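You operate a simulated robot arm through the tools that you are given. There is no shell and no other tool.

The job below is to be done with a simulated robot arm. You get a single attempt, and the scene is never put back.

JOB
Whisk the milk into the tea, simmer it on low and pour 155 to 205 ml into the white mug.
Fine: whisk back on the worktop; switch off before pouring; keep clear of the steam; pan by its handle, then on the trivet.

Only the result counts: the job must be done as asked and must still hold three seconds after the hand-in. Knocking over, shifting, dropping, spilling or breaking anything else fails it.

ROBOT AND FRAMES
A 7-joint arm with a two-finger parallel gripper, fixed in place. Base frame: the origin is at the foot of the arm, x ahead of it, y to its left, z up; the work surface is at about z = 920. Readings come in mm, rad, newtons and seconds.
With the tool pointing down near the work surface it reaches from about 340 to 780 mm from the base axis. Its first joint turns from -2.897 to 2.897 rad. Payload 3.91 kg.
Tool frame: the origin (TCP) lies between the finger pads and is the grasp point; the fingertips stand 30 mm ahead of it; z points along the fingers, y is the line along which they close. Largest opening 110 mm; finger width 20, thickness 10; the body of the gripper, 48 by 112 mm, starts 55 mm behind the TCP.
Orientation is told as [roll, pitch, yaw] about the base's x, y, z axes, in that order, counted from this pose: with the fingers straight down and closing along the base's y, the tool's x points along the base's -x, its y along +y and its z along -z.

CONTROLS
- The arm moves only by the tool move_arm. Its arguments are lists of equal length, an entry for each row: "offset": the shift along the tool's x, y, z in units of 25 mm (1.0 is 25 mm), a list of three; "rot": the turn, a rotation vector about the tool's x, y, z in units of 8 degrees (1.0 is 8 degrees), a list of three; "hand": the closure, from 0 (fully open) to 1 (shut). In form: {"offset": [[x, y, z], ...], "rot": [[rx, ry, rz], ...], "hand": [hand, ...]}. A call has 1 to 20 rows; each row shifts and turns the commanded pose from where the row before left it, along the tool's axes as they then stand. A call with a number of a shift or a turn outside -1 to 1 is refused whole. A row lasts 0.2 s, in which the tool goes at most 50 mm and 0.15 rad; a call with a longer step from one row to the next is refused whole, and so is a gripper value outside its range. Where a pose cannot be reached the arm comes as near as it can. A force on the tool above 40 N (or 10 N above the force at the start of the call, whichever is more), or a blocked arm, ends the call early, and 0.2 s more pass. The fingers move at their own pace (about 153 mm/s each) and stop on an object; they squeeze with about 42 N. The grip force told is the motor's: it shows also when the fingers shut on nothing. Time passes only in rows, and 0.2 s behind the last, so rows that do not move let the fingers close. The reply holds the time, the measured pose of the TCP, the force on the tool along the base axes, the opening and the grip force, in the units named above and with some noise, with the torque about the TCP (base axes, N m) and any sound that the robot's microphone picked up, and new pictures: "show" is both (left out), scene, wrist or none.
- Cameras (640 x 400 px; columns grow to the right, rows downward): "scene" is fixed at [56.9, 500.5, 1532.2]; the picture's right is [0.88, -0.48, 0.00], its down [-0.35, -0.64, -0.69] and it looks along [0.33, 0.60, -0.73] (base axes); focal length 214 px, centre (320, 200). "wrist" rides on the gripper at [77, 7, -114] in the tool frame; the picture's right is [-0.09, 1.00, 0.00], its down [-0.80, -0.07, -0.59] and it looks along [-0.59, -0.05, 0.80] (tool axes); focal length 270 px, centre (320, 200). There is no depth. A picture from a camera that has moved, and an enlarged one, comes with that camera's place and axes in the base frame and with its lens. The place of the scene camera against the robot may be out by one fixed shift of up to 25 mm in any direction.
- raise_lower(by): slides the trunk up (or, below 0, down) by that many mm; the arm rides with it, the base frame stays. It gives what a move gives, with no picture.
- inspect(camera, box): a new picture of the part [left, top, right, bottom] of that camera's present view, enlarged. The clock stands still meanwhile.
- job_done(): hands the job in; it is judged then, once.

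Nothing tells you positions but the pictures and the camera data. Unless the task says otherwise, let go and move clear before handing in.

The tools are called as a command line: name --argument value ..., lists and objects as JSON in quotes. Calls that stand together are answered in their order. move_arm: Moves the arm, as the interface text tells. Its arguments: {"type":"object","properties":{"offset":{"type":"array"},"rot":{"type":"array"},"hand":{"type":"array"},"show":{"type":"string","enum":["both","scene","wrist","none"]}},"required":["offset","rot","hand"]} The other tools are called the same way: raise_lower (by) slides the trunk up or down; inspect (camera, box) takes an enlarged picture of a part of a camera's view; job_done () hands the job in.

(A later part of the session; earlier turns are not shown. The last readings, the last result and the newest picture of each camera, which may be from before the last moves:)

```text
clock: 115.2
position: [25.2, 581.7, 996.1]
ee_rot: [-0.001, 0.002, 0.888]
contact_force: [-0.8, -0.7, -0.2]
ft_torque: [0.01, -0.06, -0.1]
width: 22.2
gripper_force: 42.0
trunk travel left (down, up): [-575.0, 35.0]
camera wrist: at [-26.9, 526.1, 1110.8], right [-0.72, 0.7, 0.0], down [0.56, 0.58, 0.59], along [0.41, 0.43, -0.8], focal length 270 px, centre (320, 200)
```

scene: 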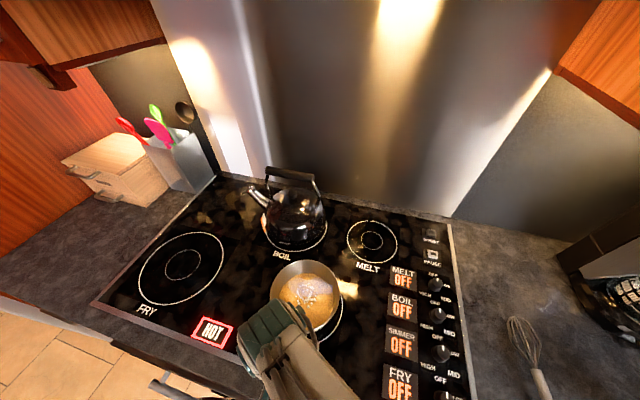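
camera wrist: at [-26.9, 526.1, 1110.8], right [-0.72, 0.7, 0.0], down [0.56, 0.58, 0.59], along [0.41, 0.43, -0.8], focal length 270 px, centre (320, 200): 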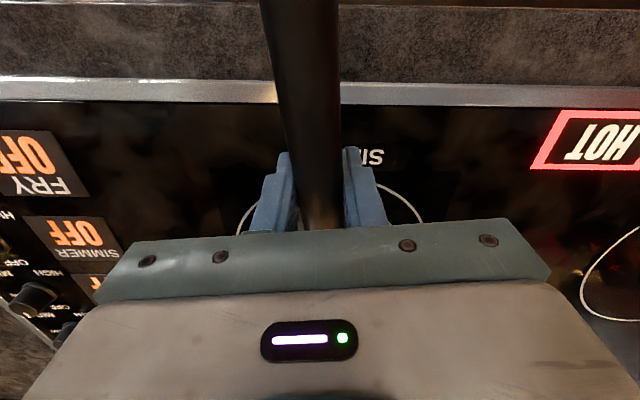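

Gripped at 22 mm. I'll lift gently by 10 mm and check the load and whether the pan stays level.

move_arm --offset '[[0, 0, -0.1], [0, 0, -0.1], [0, 0, -0.1], [0, 0, -0.1], [0, 0, 0], [0, 0, 0]]' --rot '[[0, 0, 0], [0, 0, 0], [0, 0, 0], [0, 0, 0], [0, 0, 0], [0, 0, 0]]' --hand '[1, 1, 1, 1, 1, 1]'

inspect --camera "scene" --box '[220, 240, 360, 400]'

```text
clock: 116.6
position: [27.0, 582.5, 1006.8]
ee_rot: [-0.001, 0.001, 0.888]
contact_force: [0.3, -0.5, -7.9]
ft_torque: [-0.43, 0.35, 0.02]
width: 22.4
gripper_force: 41.9
trunk travel left (down, up): [-575.0, 35.0]
camera wrist: at [-27.6, 526.9, 1120.8], right [-0.72, 0.7, 0.0], down [0.56, 0.58, 0.59], along [0.41, 0.43, -0.8], focal length 270 px, centre (320, 200)
```

scene: 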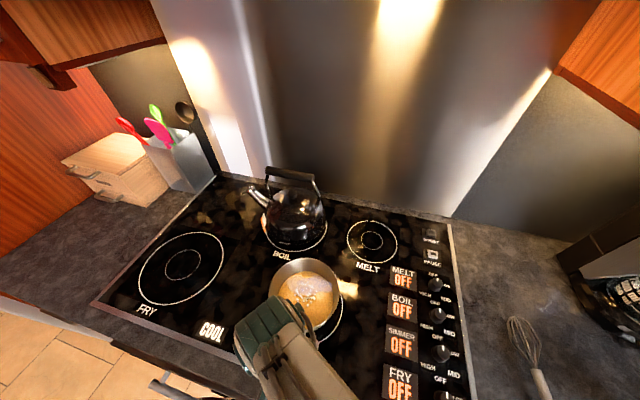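
wrist: 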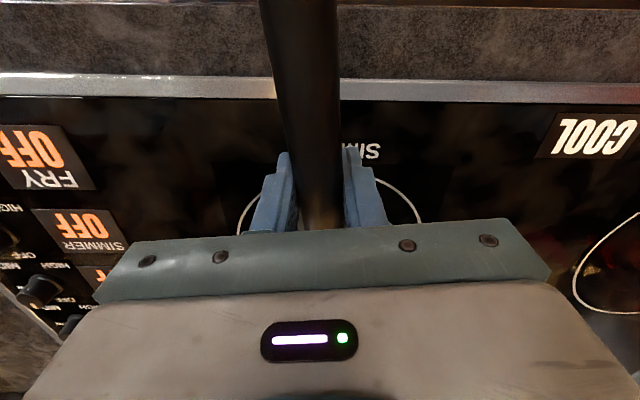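

```text
2.50 times, centred on (290, 320) of scene
camera zoom: at [56.9, 500.5, 1532.2], right [0.88, -0.48, 0.0], down [-0.35, -0.64, -0.69], along [0.33, 0.6, -0.73], focal length 536 px, centre (395, -100)
```

zoom: 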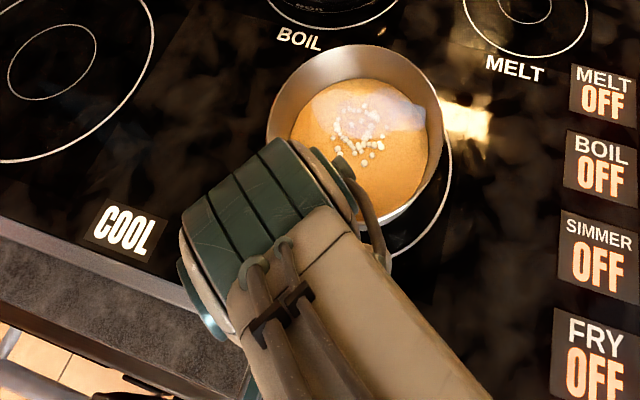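

The load is about 8 N and the pan looks level. I'll lift it further, then check again.

move_arm --offset '[[0, 0, -0.2], [0, 0, -0.4], [0, 0, -0.4], [0, 0, -0.4], [0, 0, -0.2], [0, 0, 0], [0, 0, 0]]' --rot '[[0, 0, 0], [0, 0, 0], [0, 0, 0], [0, 0, 0], [0, 0, 0], [0, 0, 0], [0, 0, 0]]' --hand '[1, 1, 1, 1, 1, 1, 1]'

inspect --camera "scene" --box '[220, 240, 360, 400]'

```text
clock: 118.2
position: [25.4, 582.9, 1046.3]
ee_rot: [-0.001, 0.002, 0.889]
contact_force: [-0.4, -0.2, -7.5]
ft_torque: [-0.45, 0.35, -0.02]
width: 22.4
gripper_force: 41.9
trunk travel left (down, up): [-575.0, 35.0]
camera wrist: at [-27.9, 527.1, 1160.8], right [-0.72, 0.7, 0.0], down [0.56, 0.58, 0.59], along [0.41, 0.43, -0.8], focal length 270 px, centre (320, 200)
```

scene: 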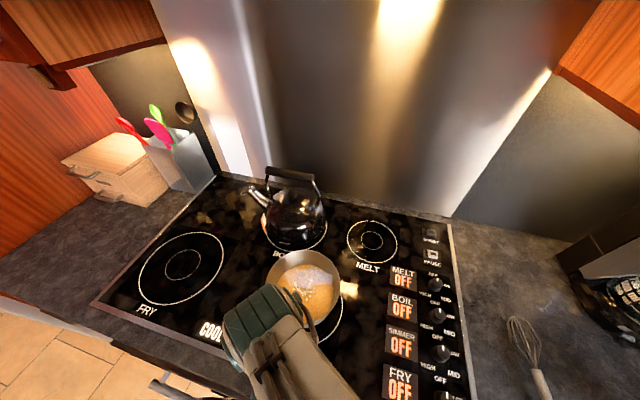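
wrist: 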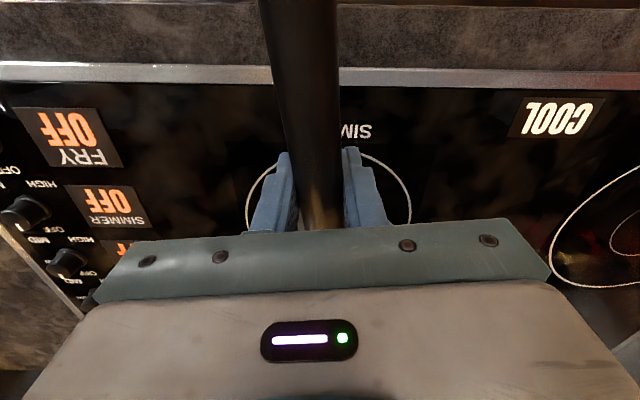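

```text
2.50 times, centred on (290, 320) of scene
camera zoom: at [56.9, 500.5, 1532.2], right [0.88, -0.48, 0.0], down [-0.35, -0.64, -0.69], along [0.33, 0.6, -0.73], focal length 536 px, centre (395, -100)
```

zoom: 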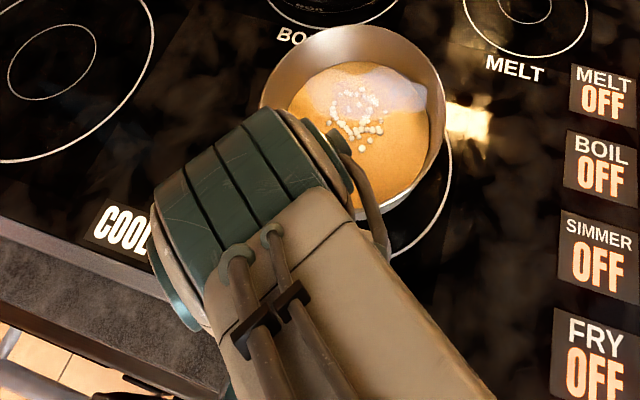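

The pan hangs level and steady at about 7.7 N, and the hob now shows COOL. I'll lift it higher and carry it gently toward the mug, going around the robot's base area.

move_arm --offset '[[0, 0, -0.4], [0, 0, -0.7], [0, 0, -0.7], [0, 0, -0.7], [0, 0, -0.7], [0, 0, -0.7], [0, 0, -0.5], [0, 0, -0.2], [0, 0, 0]]' --rot '[[0, 0, 0], [0, 0, 0], [0, 0, 0], [0, 0, 0], [0, 0, 0], [0, 0, 0], [0, 0, 0], [0, 0, 0], [0, 0, 0]]' --hand '[1, 1, 1, 1, 1, 1, 1, 1, 1]' --show "none"

move_arm --offset '[[0, -0.3, 0], [0, -0.6, 0], [0, -0.8, 0], [0, -0.8, 0], [0, -0.8, 0], [0, -0.8, 0], [0, -0.8, 0], [0, -0.8, 0], [0, -0.8, 0], [0, -0.8, 0], [0, -0.8, 0], [0, -0.8, 0], [0, -0.8, 0], [0, -0.8, 0], [0, -0.8, 0], [0, -0.8, 0], [0, -0.6, 0], [0, -0.3, 0], [0, 0, 0]]' --rot '[[0, 0, 0], [0, 0, 0], [0, 0, 0], [0, 0, 0], [0, 0, 0], [0, 0, 0], [0, 0, 0], [0, 0, 0], [0, 0, 0], [0, 0, 0], [0, 0, 0], [0, 0, 0], [0, 0, 0], [0, 0, 0], [0, 0, 0], [0, 0, 0], [0, 0, 0], [0, 0, 0], [0, 0, 0]]' --hand '[1, 1, 1, 1, 1, 1, 1, 1, 1, 1, 1, 1, 1, 1, 1, 1, 1, 1, 1]'

```text
clock: 120.2
position: [24.9, 583.1, 1161.1]
ee_rot: [-0.001, 0.001, 0.888]
contact_force: [0.7, 0.1, -8.2]
ft_torque: [-0.48, 0.36, -0.03]
width: 22.5
gripper_force: 41.6
trunk travel left (down, up): [-575.0, 35.0]
```

```text
clock: 124.2
position: [278.0, 377.7, 1161.9]
ee_rot: [0.0, 0.001, 0.89]
contact_force: [0.6, -0.4, -7.7]
ft_torque: [-0.48, 0.39, 0.02]
width: 22.3
gripper_force: 41.5
trunk travel left (down, up): [-575.0, 35.0]
camera wrist: at [225.1, 322.2, 1276.2], right [-0.72, 0.7, 0.0], down [0.56, 0.58, 0.59], along [0.41, 0.43, -0.8], focal length 270 px, centre (320, 200)
```

scene: 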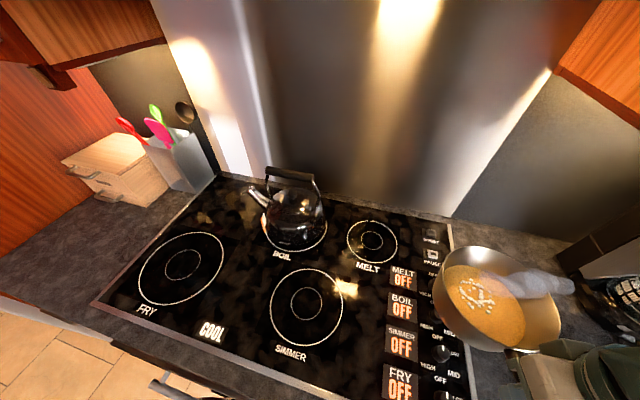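
wrist: 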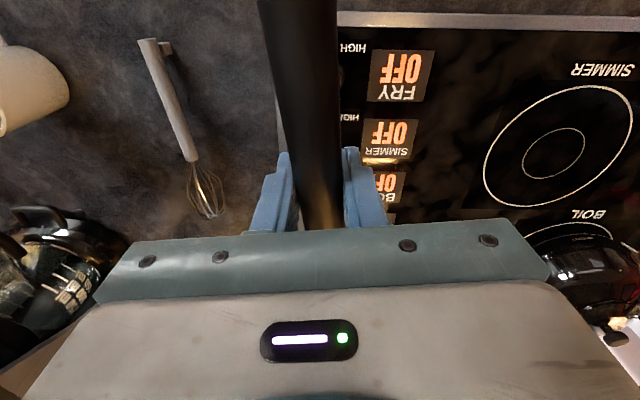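

inspect --camera "scene" --box '[400, 210, 620, 370]'

```text
2.50 times, centred on (510, 290) of scene
camera zoom: at [56.9, 500.5, 1532.2], right [0.88, -0.48, 0.0], down [-0.35, -0.64, -0.69], along [0.33, 0.6, -0.73], focal length 536 px, centre (-155, -25)
```

zoom: 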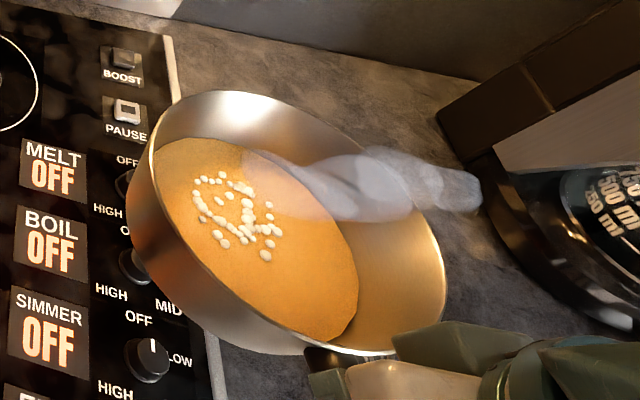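

The steam is a narrow plume over the pan centre, and the hand is well away from it. I'll turn the pan to point along +x, then bring it beside the mug.

move_arm --offset '[[0, 0, 0], [0, 0, 0], [0, 0, 0], [0, 0, 0], [0, 0, 0], [0, 0, 0], [0, 0, 0], [0, 0, 0], [0, 0, 0], [0, 0, 0], [0, 0, 0]]' --rot '[[0, 0, 0.3], [0, 0, 0.6], [0, 0, 0.75], [0, 0, 0.75], [0, 0, 0.75], [0, 0, 0.75], [0, 0, 0.75], [0, 0, 0.75], [0, 0, 0.6], [0, 0, 0.37], [0, 0, 0]]' --hand '[1, 1, 1, 1, 1, 1, 1, 1, 1, 1, 1]' --show "none"

move_arm --offset '[[-0.1, -0.3, 0], [-0.2, -0.6, 0], [-0.3, -0.8, 0], [-0.3, -0.8, 0], [-0.3, -0.8, 0], [-0.3, -0.8, 0], [-0.3, -0.8, 0], [-0.3, -0.8, 0], [-0.3, -0.8, 0], [-0.3, -0.8, 0], [-0.3, -0.8, 0], [-0.3, -0.8, 0], [-0.3, -0.8, 0], [-0.3, -0.8, 0], [-0.3, -0.8, 0], [-0.3, -0.8, 0], [-0.1, -0.3, 0], [0, 0, 0]]' --rot '[[0, 0, 0], [0, 0, 0], [0, 0, 0], [0, 0, 0], [0, 0, 0], [0, 0, 0], [0, 0, 0], [0, 0, 0], [0, 0, 0], [0, 0, 0], [0, 0, 0], [0, 0, 0], [0, 0, 0], [0, 0, 0], [0, 0, 0], [0, 0, 0], [0, 0, 0], [0, 0, 0]]' --hand '[1, 1, 1, 1, 1, 1, 1, 1, 1, 1, 1, 1, 1, 1, 1, 1, 1, 1]'

```text
clock: 126.6
position: [279.0, 377.7, 1160.7]
ee_rot: [0.0, -0.001, -0.003]
contact_force: [0.1, 1.0, -8.0]
ft_torque: [-0.02, 0.61, -0.02]
width: 22.4
gripper_force: 41.8
trunk travel left (down, up): [-575.0, 35.0]
```

```text
clock: 130.4
position: [394.1, 67.1, 1162.0]
ee_rot: [0.001, 0.001, 0.0]
contact_force: [0.9, 0.3, -7.3]
ft_torque: [0.0, 0.57, 0.01]
width: 22.6
gripper_force: 42.1
trunk travel left (down, up): [-575.0, 35.0]
camera wrist: at [316.3, 73.7, 1275.9], right [0.09, 1.0, 0.0], down [0.8, -0.07, 0.59], along [0.59, -0.05, -0.8], focal length 270 px, centre (320, 200)
```

scene: 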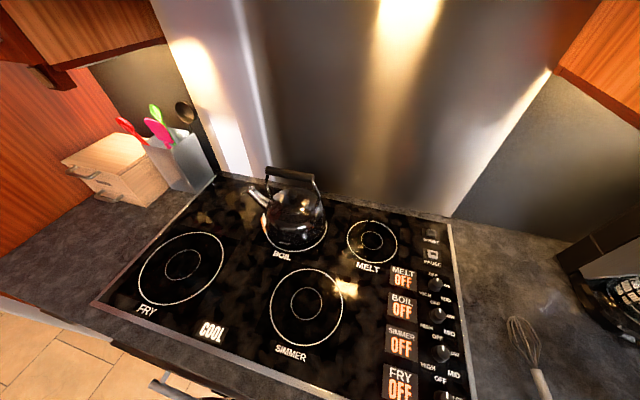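
wrist: 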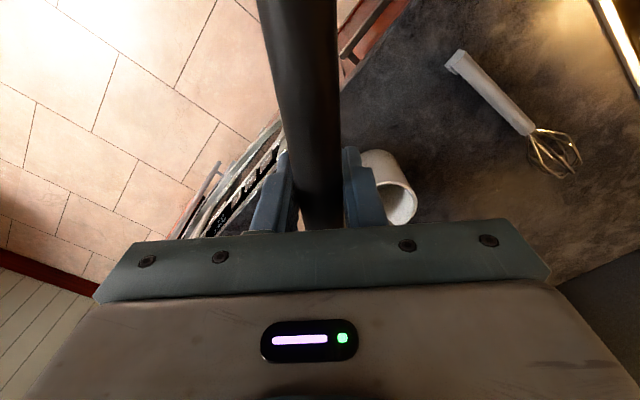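

inspect --camera "wrist" --box '[320, 120, 460, 240]'

```text
3.33 times, centred on (390, 180) of wrist
camera zoom: at [316.3, 73.7, 1275.9], right [0.09, 1.0, 0.0], down [0.8, -0.07, 0.59], along [0.59, -0.05, -0.8], focal length 901 px, centre (87, 267)
```

zoom: 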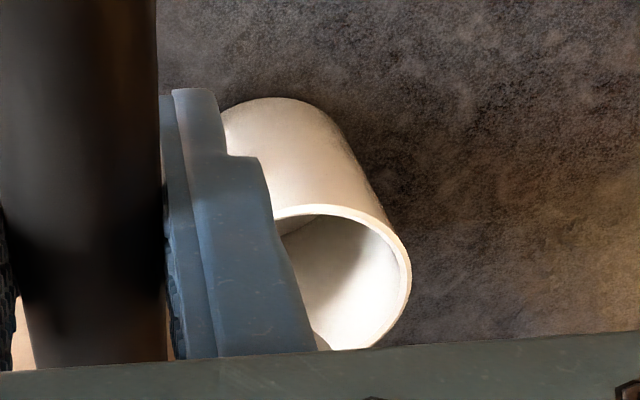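

The mug is at about (526,135), and the pan centre is at (527,67) beside it. Torque about y is about 0.59 N·m with the pan full. It shouldn't change with roll, so I'll use it to gauge how much I've poured. I'll lower to z of about 1127 and roll left to 32°.

move_arm --offset '[[0, 0, 0.4], [0, 0, 0.6], [0, 0, 0.4], [0, 0, 0], [0, 0, 0], [0, 0, 0], [0, 0, 0], [0, 0, 0], [0, 0, 0], [0, 0, 0], [0, 0, 0], [0, 0, 0]]' --rot '[[0, 0, 0], [0, 0, 0], [0, 0, 0], [0, 0, 0], [0.5, 0, 0], [0.5, 0, 0], [0.5, 0, 0], [0.5, 0, 0], [0.5, 0, 0], [0.5, 0, 0], [0.5, 0, 0], [0, 0, 0]]' --hand '[1, 1, 1, 1, 1, 1, 1, 1, 1, 1, 1, 1]'

```text
clock: 133.0
position: [392.3, 67.2, 1126.7]
ee_rot: [-0.491, 0.001, 0.002]
contact_force: [-0.1, -0.8, -7.8]
ft_torque: [0.11, 0.61, 0.01]
width: 22.6
gripper_force: 42.0
trunk travel left (down, up): [-575.0, 35.0]
camera wrist: at [316.7, 126.5, 1224.0], right [0.09, 0.88, -0.47], down [0.8, 0.22, 0.56], along [0.59, -0.42, -0.69], focal length 270 px, centre (320, 200)
```

scene: 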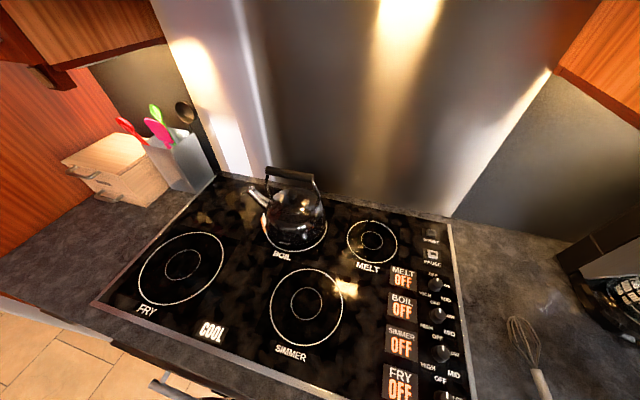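
wrist: 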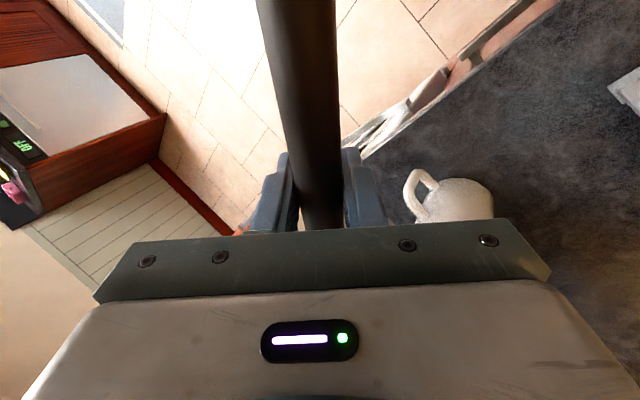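

No pour yet. I'll roll further in small steps, reading the load each time.

move_arm --offset '[[0, 0, 0], [0, 0, 0], [0, 0, 0]]' --rot '[[0.4, 0, 0], [0.4, 0, 0], [0, 0, 0]]' --hand '[1, 1, 1]' --show "none"

move_arm --offset '[[0, 0, 0], [0, 0, 0]]' --rot '[[0.4, 0, 0], [0, 0, 0]]' --hand '[1, 1]' --show "wrist"

```text
clock: 133.8
position: [393.6, 65.7, 1127.3]
ee_rot: [-0.603, -0.001, -0.001]
contact_force: [0.2, -0.1, -7.0]
ft_torque: [0.15, 0.56, -0.03]
width: 22.2
gripper_force: 41.8
trunk travel left (down, up): [-575.0, 35.0]
```

```text
clock: 134.4
position: [393.7, 66.4, 1125.3]
ee_rot: [-0.656, -0.001, -0.001]
contact_force: [-0.3, -0.2, -7.1]
ft_torque: [0.11, 0.61, 0.0]
width: 22.3
gripper_force: 41.7
trunk travel left (down, up): [-575.0, 35.0]
camera wrist: at [316.6, 141.8, 1212.8], right [0.09, 0.79, -0.61], down [0.8, 0.31, 0.51], along [0.59, -0.53, -0.61], focal length 270 px, centre (320, 200)
```

wrist: 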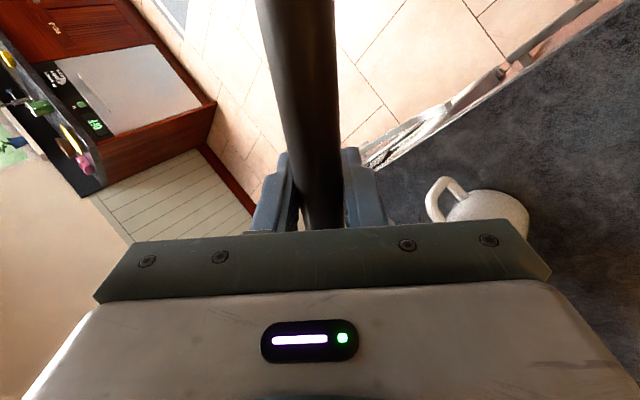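

move_arm --offset '[[0, 0, 0], [0, 0, 0]]' --rot '[[0.4, 0, 0], [0, 0, 0]]' --hand '[1, 1]' --show "none"

move_arm --offset '[[0, 0, 0], [0, 0, 0]]' --rot '[[0.3, 0, 0], [0, 0, 0]]' --hand '[1, 1]' --show "wrist"

```text
clock: 135.0
position: [393.7, 67.5, 1126.4]
ee_rot: [-0.712, 0.0, 0.001]
contact_force: [-0.2, -0.3, -6.9]
ft_torque: [0.12, 0.54, -0.03]
width: 22.6
gripper_force: 41.9
trunk travel left (down, up): [-575.0, 35.0]
```

```text
clock: 135.6
position: [393.0, 65.8, 1125.6]
ee_rot: [-0.756, -0.001, 0.002]
contact_force: [0.5, 0.8, -7.3]
ft_torque: [0.14, 0.56, -0.01]
width: 22.7
gripper_force: 41.9
trunk travel left (down, up): [-575.0, 35.0]
camera wrist: at [316.7, 149.9, 1204.7], right [0.09, 0.73, -0.68], down [0.8, 0.36, 0.48], along [0.59, -0.59, -0.55], focal length 270 px, centre (320, 200)
```

wrist: 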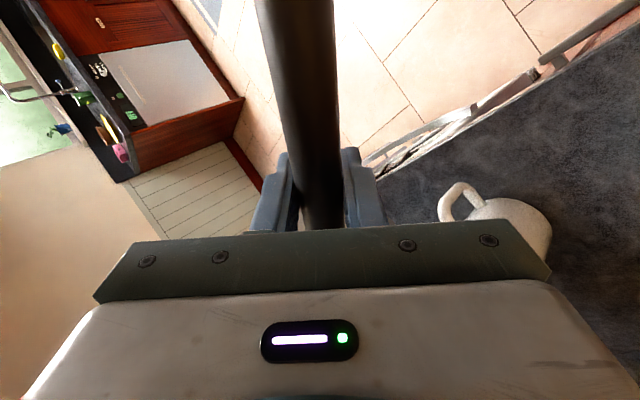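

move_arm --offset '[[0, 0, 0]]' --rot '[[0, 0, 0]]' --hand '[1]' --show "none"

move_arm --offset '[[0, 0, 0]]' --rot '[[0, 0, 0]]' --hand '[1]' --show "none"

move_arm --offset '[[0, 0, 0]]' --rot '[[0, 0, 0]]' --hand '[1]' --show "none"

```text
clock: 136.0
position: [394.1, 66.5, 1125.2]
ee_rot: [-0.752, 0.0, 0.0]
contact_force: [1.0, 0.4, -7.0]
ft_torque: [0.13, 0.52, 0.01]
width: 22.5
gripper_force: 42.1
trunk travel left (down, up): [-575.0, 35.0]
```

```text
clock: 136.4
position: [393.3, 66.7, 1126.0]
ee_rot: [-0.756, -0.002, 0.0]
contact_force: [0.3, 0.2, -6.6]
ft_torque: [0.12, 0.53, 0.01]
width: 22.5
gripper_force: 41.9
trunk travel left (down, up): [-575.0, 35.0]
```

```text
clock: 136.8
position: [393.4, 66.3, 1126.2]
ee_rot: [-0.753, 0.0, -0.001]
contact_force: [0.1, -0.9, -7.2]
ft_torque: [0.14, 0.52, 0.01]
width: 22.8
gripper_force: 42.0
trunk travel left (down, up): [-575.0, 35.0]
```

The load has dropped a little, so some tea has poured and it's now steady. I'll roll 2° more and read again.

move_arm --offset '[[0, 0, 0], [0, 0, 0], [0, 0, 0]]' --rot '[[0.25, 0, 0], [0, 0, 0], [0, 0, 0]]' --hand '[1, 1, 1]' --show "none"

move_arm --offset '[[0, 0, 0]]' --rot '[[0, 0, 0]]' --hand '[1]' --show "none"

move_arm --offset '[[0, 0, 0]]' --rot '[[0, 0, 0]]' --hand '[1]' --show "none"

move_arm --offset '[[0, 0, 0]]' --rot '[[0, 0, 0]]' --hand '[1]' --show "none"

```text
clock: 137.6
position: [392.6, 68.1, 1126.2]
ee_rot: [-0.788, -0.001, 0.0]
contact_force: [-0.6, -0.1, -6.5]
ft_torque: [0.08, 0.48, 0.0]
width: 22.4
gripper_force: 42.5
trunk travel left (down, up): [-575.0, 35.0]
```

```text
clock: 138.0
position: [393.9, 67.0, 1126.7]
ee_rot: [-0.788, 0.001, -0.001]
contact_force: [0.5, -0.5, -7.5]
ft_torque: [0.15, 0.5, 0.01]
width: 22.3
gripper_force: 41.5
trunk travel left (down, up): [-575.0, 35.0]
```

```text
clock: 138.4
position: [393.5, 67.1, 1126.7]
ee_rot: [-0.789, 0.0, -0.001]
contact_force: [0.4, 0.4, -6.5]
ft_torque: [0.13, 0.49, 0.02]
width: 22.5
gripper_force: 41.9
trunk travel left (down, up): [-575.0, 35.0]
```

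```text
clock: 138.8
position: [393.4, 66.9, 1126.4]
ee_rot: [-0.789, 0.001, -0.002]
contact_force: [0.9, -1.1, -6.4]
ft_torque: [0.13, 0.5, -0.02]
width: 22.4
gripper_force: 41.4
trunk travel left (down, up): [-575.0, 35.0]
```

move_arm --offset '[[0, 0, 0], [0, 0, 0], [0, 0, 0], [0, 0, 0]]' --rot '[[0.25, 0, 0], [0, 0, 0], [0, 0, 0], [0, 0, 0]]' --hand '[1, 1, 1, 1]' --show "none"

move_arm --offset '[[0, 0, 0]]' --rot '[[0, 0, 0]]' --hand '[1]' --show "none"

move_arm --offset '[[0, 0, 0]]' --rot '[[0, 0, 0]]' --hand '[1]' --show "none"

move_arm --offset '[[0, 0, 0]]' --rot '[[0, 0, 0]]' --hand '[1]' --show "none"

```text
clock: 139.8
position: [392.5, 67.0, 1127.2]
ee_rot: [-0.821, 0.002, 0.0]
contact_force: [0.3, -0.1, -6.7]
ft_torque: [0.14, 0.49, 0.0]
width: 22.4
gripper_force: 42.4
trunk travel left (down, up): [-575.0, 35.0]
```

```text
clock: 140.2
position: [393.6, 67.1, 1126.0]
ee_rot: [-0.825, -0.001, -0.001]
contact_force: [0.3, 0.0, -6.8]
ft_torque: [0.11, 0.49, 0.02]
width: 22.3
gripper_force: 41.9
trunk travel left (down, up): [-575.0, 35.0]
```

```text
clock: 140.6
position: [393.9, 66.8, 1126.7]
ee_rot: [-0.823, 0.0, 0.0]
contact_force: [0.4, -0.6, -6.6]
ft_torque: [0.13, 0.46, 0.0]
width: 22.6
gripper_force: 41.9
trunk travel left (down, up): [-575.0, 35.0]
```

```text
clock: 141.0
position: [393.2, 67.6, 1125.7]
ee_rot: [-0.824, 0.0, -0.002]
contact_force: [-0.1, -0.5, -7.0]
ft_torque: [0.1, 0.5, -0.01]
width: 22.6
gripper_force: 41.9
trunk travel left (down, up): [-575.0, 35.0]
```

I read roughly 80 to 100 ml poured so far. I'll roll back level, lift and shift forward so the wrist camera can see into the mug.

move_arm --offset '[[0, 0, 0], [0, 0, 0], [0, 0, 0], [0, 0, 0], [0, 0, 0], [0, 0, 0], [0, 0, 0], [0, 0, 0], [0, 0, 0], [0, 0, -0.6], [-0.6, 0, -0.8], [-0.8, 0, -0.8], [-0.8, 0, -0.8], [-0.8, 0, 0], [-0.6, 0, 0], [0, 0, 0]]' --rot '[[-0.7, 0, 0], [-0.7, 0, 0], [-0.7, 0, 0], [-0.7, 0, 0], [-0.7, 0, 0], [-0.7, 0, 0], [-0.7, 0, 0], [-0.6, 0, 0], [-0.4, 0, 0], [0, 0, 0], [0, 0, 0], [0, 0, 0], [0, 0, 0], [0, 0, 0], [0, 0, 0], [0, 0, 0]]' --hand '[1, 1, 1, 1, 1, 1, 1, 1, 1, 1, 1, 1, 1, 1, 1, 1]' --show "wrist"

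inspect --camera "wrist" --box '[320, 60, 500, 200]'

```text
clock: 144.4
position: [482.9, 69.1, 1202.6]
ee_rot: [0.0, 0.0, 0.0]
contact_force: [0.2, 0.5, -5.8]
ft_torque: [-0.03, 0.49, 0.01]
width: 22.4
gripper_force: 41.2
trunk travel left (down, up): [-575.0, 35.0]
camera wrist: at [406.5, 75.0, 1317.0], right [0.09, 1.0, 0.0], down [0.8, -0.07, 0.59], along [0.59, -0.05, -0.8], focal length 270 px, centre (320, 200)
```

wrist: 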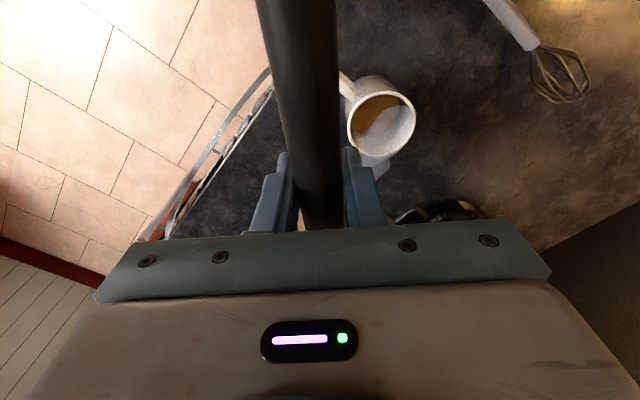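

```text
2.86 times, centred on (410, 130) of wrist
camera zoom: at [406.5, 75.0, 1317.0], right [0.09, 1.0, 0.0], down [0.8, -0.07, 0.59], along [0.59, -0.05, -0.8], focal length 772 px, centre (63, 400)
```

zoom: 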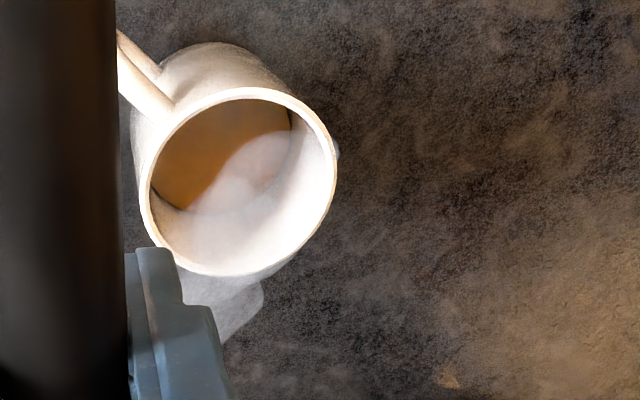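

inspect --camera "wrist" --box '[340, 80, 425, 165]'

```text
4.71 times, centred on (382, 122) of wrist
camera zoom: at [406.5, 75.0, 1317.0], right [0.09, 1.0, 0.0], down [0.8, -0.07, 0.59], along [0.59, -0.05, -0.8], focal length 1272 px, centre (26, 565)
```

zoom: 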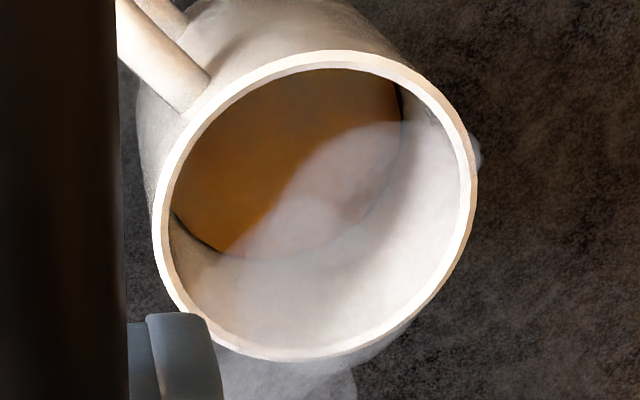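

No spill is visible, and the tea stands about 30 mm deep in the mug. I'll take a few more load readings to pin down the amount.

move_arm --offset '[[0.5, -0.5, 0], [0, 0, 0]]' --rot '[[0, 0, 0], [0, 0, 0]]' --hand '[1, 1]' --show "none"

move_arm --offset '[[0.5, -0.5, 0], [0, 0, 0]]' --rot '[[0, 0, 0], [0, 0, 0]]' --hand '[1, 1]' --show "none"

move_arm --offset '[[0, 0, 0]]' --rot '[[0, 0, 0]]' --hand '[1]' --show "none"

move_arm --offset '[[0, 0, 0]]' --rot '[[0, 0, 0]]' --hand '[1]' --show "none"

move_arm --offset '[[0, 0, 0]]' --rot '[[0, 0, 0]]' --hand '[1]' --show "none"

move_arm --offset '[[0, 0, 0]]' --rot '[[0, 0, 0]]' --hand '[1]' --show "wrist"

inspect --camera "wrist" --box '[345, 90, 445, 190]'

```text
clock: 145.0
position: [471.8, 55.3, 1202.2]
ee_rot: [0.001, 0.0, 0.0]
contact_force: [0.3, 0.9, -6.4]
ft_torque: [-0.02, 0.47, 0.03]
width: 22.4
gripper_force: 42.3
trunk travel left (down, up): [-575.0, 35.0]
```

```text
clock: 145.6
position: [457.7, 43.6, 1200.8]
ee_rot: [0.0, 0.002, -0.002]
contact_force: [0.1, 0.6, -7.3]
ft_torque: [0.02, 0.48, 0.0]
width: 22.1
gripper_force: 42.1
trunk travel left (down, up): [-575.0, 35.0]
```

```text
clock: 146.0
position: [458.0, 42.6, 1202.3]
ee_rot: [0.0, 0.0, -0.001]
contact_force: [-0.5, 0.7, -6.8]
ft_torque: [0.02, 0.48, -0.04]
width: 22.3
gripper_force: 42.5
trunk travel left (down, up): [-575.0, 35.0]
```

```text
clock: 146.4
position: [458.6, 42.6, 1200.7]
ee_rot: [0.0, -0.001, -0.001]
contact_force: [-0.6, 0.3, -6.4]
ft_torque: [0.01, 0.49, -0.01]
width: 22.4
gripper_force: 42.4
trunk travel left (down, up): [-575.0, 35.0]
```

```text
clock: 146.8
position: [458.7, 42.5, 1201.5]
ee_rot: [-0.001, 0.0, -0.001]
contact_force: [-0.3, 0.1, -6.8]
ft_torque: [0.01, 0.53, 0.03]
width: 22.4
gripper_force: 41.6
trunk travel left (down, up): [-575.0, 35.0]
```

```text
clock: 147.2
position: [459.0, 43.9, 1201.2]
ee_rot: [0.0, -0.001, 0.001]
contact_force: [0.6, -0.2, -5.6]
ft_torque: [0.01, 0.5, -0.01]
width: 22.5
gripper_force: 41.7
trunk travel left (down, up): [-575.0, 35.0]
camera wrist: at [381.6, 49.7, 1315.6], right [0.09, 1.0, 0.0], down [0.8, -0.07, 0.59], along [0.59, -0.05, -0.8], focal length 270 px, centre (320, 200)
```

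wrist: 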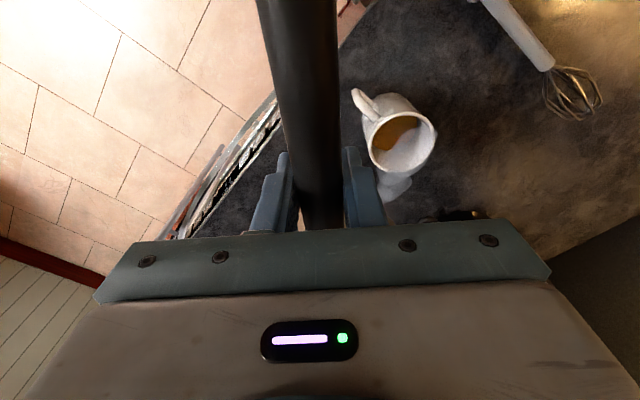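

```text
4.00 times, centred on (395, 140) of wrist
camera zoom: at [381.6, 49.7, 1315.6], right [0.09, 1.0, 0.0], down [0.8, -0.07, 0.59], along [0.59, -0.05, -0.8], focal length 1081 px, centre (20, 440)
```

zoom: 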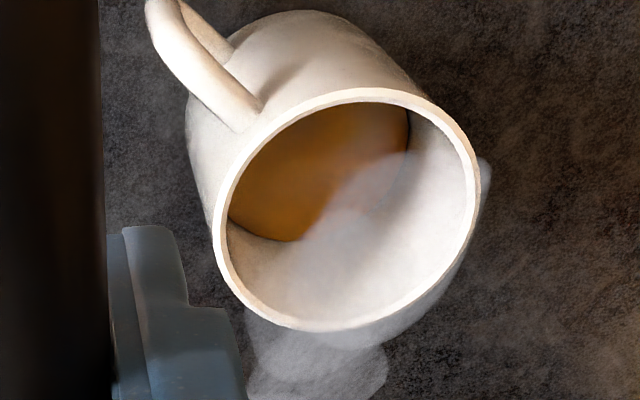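

My estimates so far are 80 ml from torque, about 110 ml from force and about 120 ml by sight, so roughly 95 to 100 ml. I'll go back and pour about 75 ml more, rolling to about 50° first.

move_arm --offset '[[0.5, 0.2, 0], [0.7, 0.3, 0], [0.7, 0.3, 0], [0.7, 0.2, 0], [0, 0, 0.6], [0, 0, 0.8], [0, 0, 0.8], [0, 0, 0.6], [0, 0, 0.2], [0, 0, 0], [0, 0, 0], [0, 0, 0], [0, 0, 0], [0, 0, 0], [0, 0, 0], [0, 0, 0], [0, 0, 0], [0, 0, 0], [0, 0, 0], [0, 0, 0]]' --rot '[[0, 0, 0], [0, 0, 0], [0, 0, 0], [0, 0, 0], [0, 0, 0], [0, 0, 0], [0, 0, 0], [0, 0, 0], [0, 0, 0], [0, 0, 0], [0.6, 0, 0], [0.8, 0, 0], [0.8, 0, 0], [0.8, 0, 0], [0.8, 0, 0], [0.8, 0, 0], [0.6, 0, 0], [0.4, 0, 0], [0.4, 0, 0], [0, 0, 0]]' --hand '[1, 1, 1, 1, 1, 1, 1, 1, 1, 1, 1, 1, 1, 1, 1, 1, 1, 1, 1, 1]' --show "none"

move_arm --offset '[[0, 0, 0], [0, 0, 0], [0, 0, 0]]' --rot '[[0.3, 0, 0], [0, 0, 0], [0, 0, 0]]' --hand '[1, 1, 1]' --show "none"

move_arm --offset '[[0, 0, 0]]' --rot '[[0, 0, 0]]' --hand '[1]' --show "none"

move_arm --offset '[[0, 0, 0]]' --rot '[[0, 0, 0]]' --hand '[1]' --show "none"

move_arm --offset '[[0, 0, 0]]' --rot '[[0, 0, 0]]' --hand '[1]' --show "none"

move_arm --offset '[[0, 0, 0]]' --rot '[[0, 0, 0]]' --hand '[1]' --show "none"

```text
clock: 151.4
position: [393.1, 65.6, 1126.9]
ee_rot: [-0.839, 0.001, -0.001]
contact_force: [0.4, 0.2, -5.6]
ft_torque: [0.14, 0.52, -0.01]
width: 22.4
gripper_force: 42.1
trunk travel left (down, up): [-575.0, 35.0]
```

```text
clock: 152.2
position: [394.0, 66.7, 1125.7]
ee_rot: [-0.879, -0.001, -0.001]
contact_force: [0.0, 0.4, -5.7]
ft_torque: [0.14, 0.49, 0.0]
width: 22.4
gripper_force: 41.8
trunk travel left (down, up): [-575.0, 35.0]
```

```text
clock: 152.6
position: [394.1, 67.1, 1124.7]
ee_rot: [-0.881, -0.001, -0.001]
contact_force: [-0.2, -0.4, -5.7]
ft_torque: [0.11, 0.46, 0.0]
width: 22.4
gripper_force: 41.9
trunk travel left (down, up): [-575.0, 35.0]
```

```text
clock: 153.0
position: [392.8, 67.4, 1126.1]
ee_rot: [-0.88, 0.0, 0.001]
contact_force: [0.5, 0.1, -5.6]
ft_torque: [0.15, 0.47, 0.01]
width: 22.4
gripper_force: 41.8
trunk travel left (down, up): [-575.0, 35.0]
```

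```text
clock: 153.4
position: [393.4, 67.4, 1125.0]
ee_rot: [-0.88, -0.001, 0.001]
contact_force: [0.3, 0.0, -5.5]
ft_torque: [0.12, 0.48, 0.02]
width: 22.6
gripper_force: 42.4
trunk travel left (down, up): [-575.0, 35.0]
```

```text
clock: 153.8
position: [393.1, 66.8, 1126.7]
ee_rot: [-0.881, 0.0, 0.001]
contact_force: [-0.6, 0.7, -5.9]
ft_torque: [0.16, 0.51, 0.03]
width: 22.4
gripper_force: 42.0
trunk travel left (down, up): [-575.0, 35.0]
```

Force has dropped but torque hasn't, so the readings disagree. I'll roll back and look in the mug again before pouring more.

move_arm --offset '[[0, 0, 0], [0, 0, 0], [0, 0, 0], [0, 0, 0], [0, 0, 0], [0, 0, 0], [0, 0, 0], [0, 0, 0], [0, 0, 0], [0, 0, -0.6], [0, 0, -0.8], [0, 0, -0.8], [0, 0, -0.8], [-0.5, -0.2, 0], [-0.7, -0.3, 0], [-0.7, -0.3, 0], [-0.7, -0.2, 0], [0, 0, 0]]' --rot '[[-0.7, 0, 0], [-0.8, 0, 0], [-0.8, 0, 0], [-0.8, 0, 0], [-0.8, 0, 0], [-0.8, 0, 0], [-0.7, 0, 0], [-0.6, 0, 0], [-0.3, 0, 0], [0, 0, 0], [0, 0, 0], [0, 0, 0], [0, 0, 0], [0, 0, 0], [0, 0, 0], [0, 0, 0], [0, 0, 0], [0, 0, 0]]' --hand '[1, 1, 1, 1, 1, 1, 1, 1, 1, 1, 1, 1, 1, 1, 1, 1, 1, 1]' --show "wrist"

inspect --camera "wrist" --box '[345, 90, 445, 190]'

```text
clock: 157.6
position: [458.8, 43.0, 1200.9]
ee_rot: [-0.001, -0.002, 0.0]
contact_force: [-0.2, 0.0, -6.5]
ft_torque: [0.0, 0.42, 0.0]
width: 22.5
gripper_force: 42.1
trunk travel left (down, up): [-575.0, 35.0]
camera wrist: at [381.6, 49.0, 1314.9], right [0.09, 1.0, 0.0], down [0.8, -0.07, 0.59], along [0.59, -0.05, -0.8], focal length 270 px, centre (320, 200)
```

wrist: 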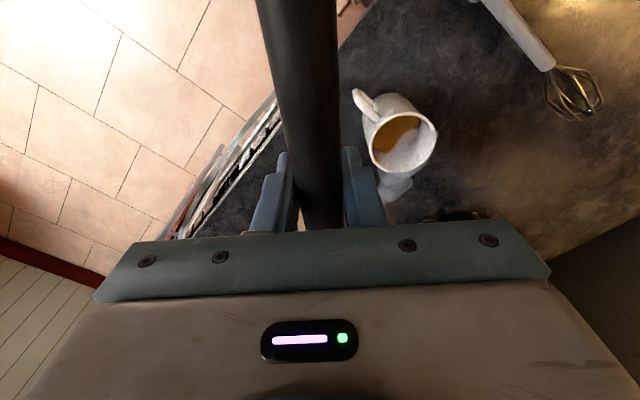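

```text
4.00 times, centred on (395, 140) of wrist
camera zoom: at [381.6, 49.0, 1314.9], right [0.09, 1.0, 0.0], down [0.8, -0.07, 0.59], along [0.59, -0.05, -0.8], focal length 1081 px, centre (20, 440)
```

zoom: 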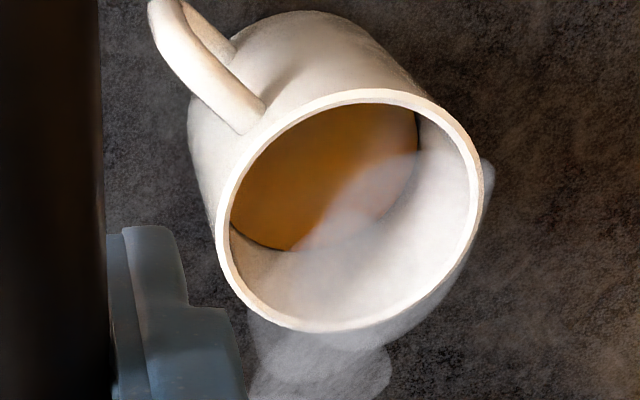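

The level has risen about 8 mm, which is roughly 33 ml more. I'll take a few level readings to compare.

move_arm --offset '[[0, 0, 0]]' --rot '[[0, 0, 0]]' --hand '[1]' --show "none"

move_arm --offset '[[0, 0, 0]]' --rot '[[0, 0, 0]]' --hand '[1]' --show "none"

move_arm --offset '[[0, 0, 0]]' --rot '[[0, 0, 0]]' --hand '[1]' --show "none"

move_arm --offset '[[0, 0, 0]]' --rot '[[0, 0, 0]]' --hand '[1]' --show "none"

move_arm --offset '[[0, 0, 0]]' --rot '[[0, 0, 0]]' --hand '[1]' --show "none"

inspect --camera "wrist" --box '[365, 105, 445, 175]'

```text
clock: 158.0
position: [458.2, 42.6, 1200.6]
ee_rot: [-0.001, 0.0, 0.0]
contact_force: [0.5, -0.2, -6.4]
ft_torque: [0.02, 0.47, -0.01]
width: 22.2
gripper_force: 42.1
trunk travel left (down, up): [-575.0, 35.0]
```

```text
clock: 158.4
position: [457.5, 43.4, 1200.7]
ee_rot: [0.001, -0.001, -0.001]
contact_force: [0.7, 0.1, -6.5]
ft_torque: [-0.02, 0.45, -0.01]
width: 22.5
gripper_force: 42.0
trunk travel left (down, up): [-575.0, 35.0]
```

```text
clock: 158.8
position: [457.1, 41.8, 1200.5]
ee_rot: [0.0, 0.0, 0.002]
contact_force: [-0.3, 0.2, -6.5]
ft_torque: [-0.05, 0.47, 0.0]
width: 22.3
gripper_force: 42.2
trunk travel left (down, up): [-575.0, 35.0]
```

```text
clock: 159.2
position: [458.4, 41.9, 1201.2]
ee_rot: [0.001, 0.001, 0.001]
contact_force: [-0.5, 0.3, -6.1]
ft_torque: [0.01, 0.47, 0.0]
width: 22.3
gripper_force: 41.7
trunk travel left (down, up): [-575.0, 35.0]
```

```text
clock: 159.6
position: [459.0, 43.6, 1201.2]
ee_rot: [0.0, -0.001, 0.0]
contact_force: [0.1, 0.3, -6.5]
ft_torque: [0.0, 0.46, -0.01]
width: 22.1
gripper_force: 42.1
trunk travel left (down, up): [-575.0, 35.0]
```

```text
5.71 times, centred on (405, 140) of wrist
camera zoom: at [381.7, 49.0, 1314.8], right [0.09, 1.0, 0.0], down [0.8, -0.07, 0.59], along [0.59, -0.05, -0.8], focal length 1544 px, centre (-166, 543)
```

zoom: 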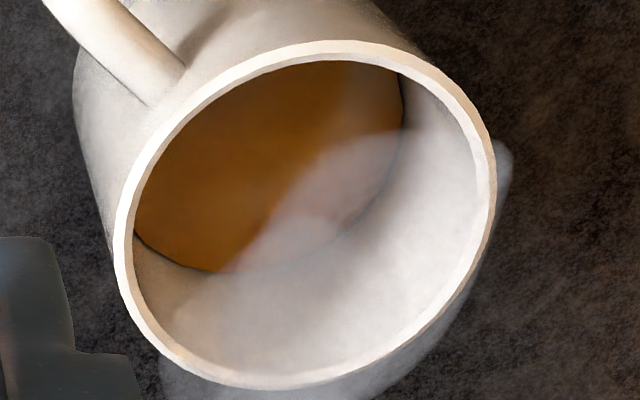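

By load I make it about 125 ml and by sight about 155 ml, so roughly 140 ml. Another 38 ml keeps both estimates inside 155–205 ml. I'll go back and roll to about 54.5°.

move_arm --offset '[[0.5, 0.25, 0], [0.7, 0.35, 0], [0.7, 0.35, 0], [0.7, 0.2, 0], [0, 0, 0.6], [0, 0, 0.8], [0, 0, 0.8], [0, 0, 0.6], [0, 0, 0.2], [0, 0, 0], [0, 0, 0], [0, 0, 0], [0, 0, 0], [0, 0, 0], [0, 0, 0], [0, 0, 0], [0, 0, 0], [0, 0, 0], [0, 0, 0], [0, 0, 0]]' --rot '[[0, 0, 0], [0, 0, 0], [0, 0, 0], [0, 0, 0], [0, 0, 0], [0, 0, 0], [0, 0, 0], [0, 0, 0], [0, 0, 0], [0, 0, 0], [0.6, 0, 0], [0.8, 0, 0], [0.8, 0, 0], [0.8, 0, 0], [0.8, 0, 0], [0.8, 0, 0], [0.8, 0, 0], [0.4, 0, 0], [0.4, 0, 0], [0.2, 0, 0]]' --hand '[1, 1, 1, 1, 1, 1, 1, 1, 1, 1, 1, 1, 1, 1, 1, 1, 1, 1, 1, 1]' --show "none"

move_arm --offset '[[0, 0, 0], [0, 0, 0], [0, 0, 0], [0, 0, 0], [0, 0, 0], [0, 0, 0]]' --rot '[[0.2, 0, 0], [0.2, 0, 0], [0, 0, 0], [0, 0, 0], [0, 0, 0], [0, 0, 0]]' --hand '[1, 1, 1, 1, 1, 1]' --show "none"

```text
clock: 163.8
position: [392.8, 70.9, 1126.1]
ee_rot: [-0.894, 0.0, 0.0]
contact_force: [-0.1, 0.5, -6.0]
ft_torque: [0.12, 0.49, -0.02]
width: 22.3
gripper_force: 42.4
trunk travel left (down, up): [-575.0, 35.0]
```

```text
clock: 165.2
position: [392.9, 70.9, 1126.0]
ee_rot: [-0.949, 0.001, 0.001]
contact_force: [-0.5, 1.2, -6.2]
ft_torque: [0.1, 0.41, 0.02]
width: 22.5
gripper_force: 42.2
trunk travel left (down, up): [-575.0, 35.0]
```

Rolled to 54.4° and drained. I'll go back to level at the viewing position and check the mug.

move_arm --offset '[[0, 0, 0], [0, 0, 0], [0, 0, 0], [0, 0, 0], [0, 0, 0], [0, 0, 0], [0, 0, 0], [0, 0, 0], [0, 0, 0], [0, 0, 0], [0, 0, -0.6], [0, 0, -0.8], [0, 0, -0.8], [0, 0, -0.8], [-0.5, -0.25, 0], [-0.7, -0.35, 0], [-0.7, -0.35, 0], [-0.7, -0.2, 0], [0, 0, 0]]' --rot '[[-0.7, 0, 0], [-0.8, 0, 0], [-0.8, 0, 0], [-0.8, 0, 0], [-0.8, 0, 0], [-0.8, 0, 0], [-0.8, 0, 0], [-0.7, 0, 0], [-0.4, 0, 0], [-0.2, 0, 0], [0, 0, 0], [0, 0, 0], [0, 0, 0], [0, 0, 0], [0, 0, 0], [0, 0, 0], [0, 0, 0], [0, 0, 0], [0, 0, 0]]' --hand '[1, 1, 1, 1, 1, 1, 1, 1, 1, 1, 1, 1, 1, 1, 1, 1, 1, 1, 1]' --show "wrist"

inspect --camera "wrist" --box '[365, 105, 445, 175]'

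move_arm --offset '[[0, 0, 0]]' --rot '[[0, 0, 0]]' --hand '[1]' --show "none"

move_arm --offset '[[0, 0, 0]]' --rot '[[0, 0, 0]]' --hand '[1]' --show "none"

move_arm --offset '[[0, 0, 0]]' --rot '[[0, 0, 0]]' --hand '[1]' --show "none"

move_arm --offset '[[0, 0, 0]]' --rot '[[0, 0, 0]]' --hand '[1]' --show "none"

move_arm --offset '[[0, 0, 0]]' --rot '[[0, 0, 0]]' --hand '[1]' --show "none"

```text
clock: 169.2
position: [461.2, 41.7, 1201.3]
ee_rot: [0.001, -0.001, 0.001]
contact_force: [-0.8, 0.8, -6.0]
ft_torque: [0.01, 0.41, 0.03]
width: 22.5
gripper_force: 41.9
trunk travel left (down, up): [-575.0, 35.0]
camera wrist: at [383.1, 48.3, 1315.5], right [0.09, 1.0, 0.0], down [0.8, -0.07, 0.59], along [0.59, -0.05, -0.8], focal length 270 px, centre (320, 200)
```

wrist: 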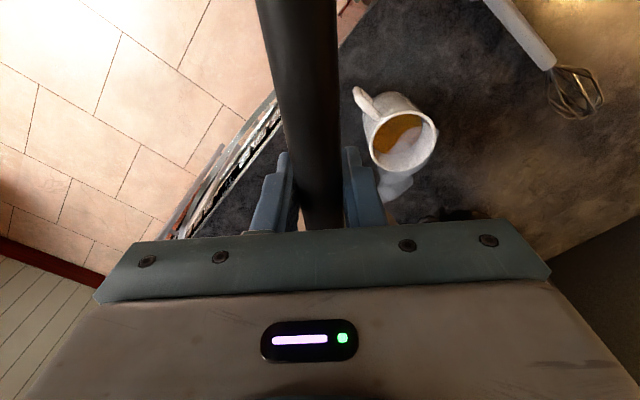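

```text
5.71 times, centred on (405, 140) of wrist
camera zoom: at [383.1, 48.3, 1315.5], right [0.09, 1.0, 0.0], down [0.8, -0.07, 0.59], along [0.59, -0.05, -0.8], focal length 1544 px, centre (-166, 543)
```

zoom: 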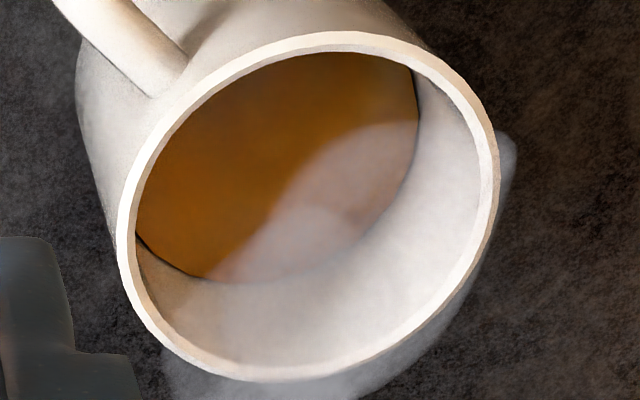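

```text
clock: 169.6
position: [459.6, 41.9, 1200.8]
ee_rot: [0.0, -0.001, -0.001]
contact_force: [0.1, -0.3, -6.8]
ft_torque: [0.01, 0.46, 0.0]
width: 22.6
gripper_force: 41.9
trunk travel left (down, up): [-575.0, 35.0]
```

```text
clock: 170.0
position: [459.0, 42.5, 1201.0]
ee_rot: [0.0, 0.001, 0.001]
contact_force: [-0.1, -0.5, -5.8]
ft_torque: [0.0, 0.41, 0.01]
width: 22.3
gripper_force: 42.0
trunk travel left (down, up): [-575.0, 35.0]
```

```text
clock: 170.4
position: [460.0, 42.2, 1201.3]
ee_rot: [0.001, 0.0, 0.0]
contact_force: [1.0, -0.3, -6.0]
ft_torque: [-0.01, 0.43, 0.01]
width: 22.5
gripper_force: 42.2
trunk travel left (down, up): [-575.0, 35.0]
```

```text
clock: 170.8
position: [458.3, 40.2, 1200.1]
ee_rot: [0.0, -0.001, 0.0]
contact_force: [-0.3, -0.1, -5.5]
ft_torque: [0.02, 0.45, 0.0]
width: 22.4
gripper_force: 42.1
trunk travel left (down, up): [-575.0, 35.0]
```

```text
clock: 171.2
position: [460.3, 41.8, 1201.8]
ee_rot: [0.001, 0.001, 0.001]
contact_force: [-1.1, -0.9, -5.7]
ft_torque: [-0.03, 0.41, 0.02]
width: 22.2
gripper_force: 42.2
trunk travel left (down, up): [-575.0, 35.0]
```

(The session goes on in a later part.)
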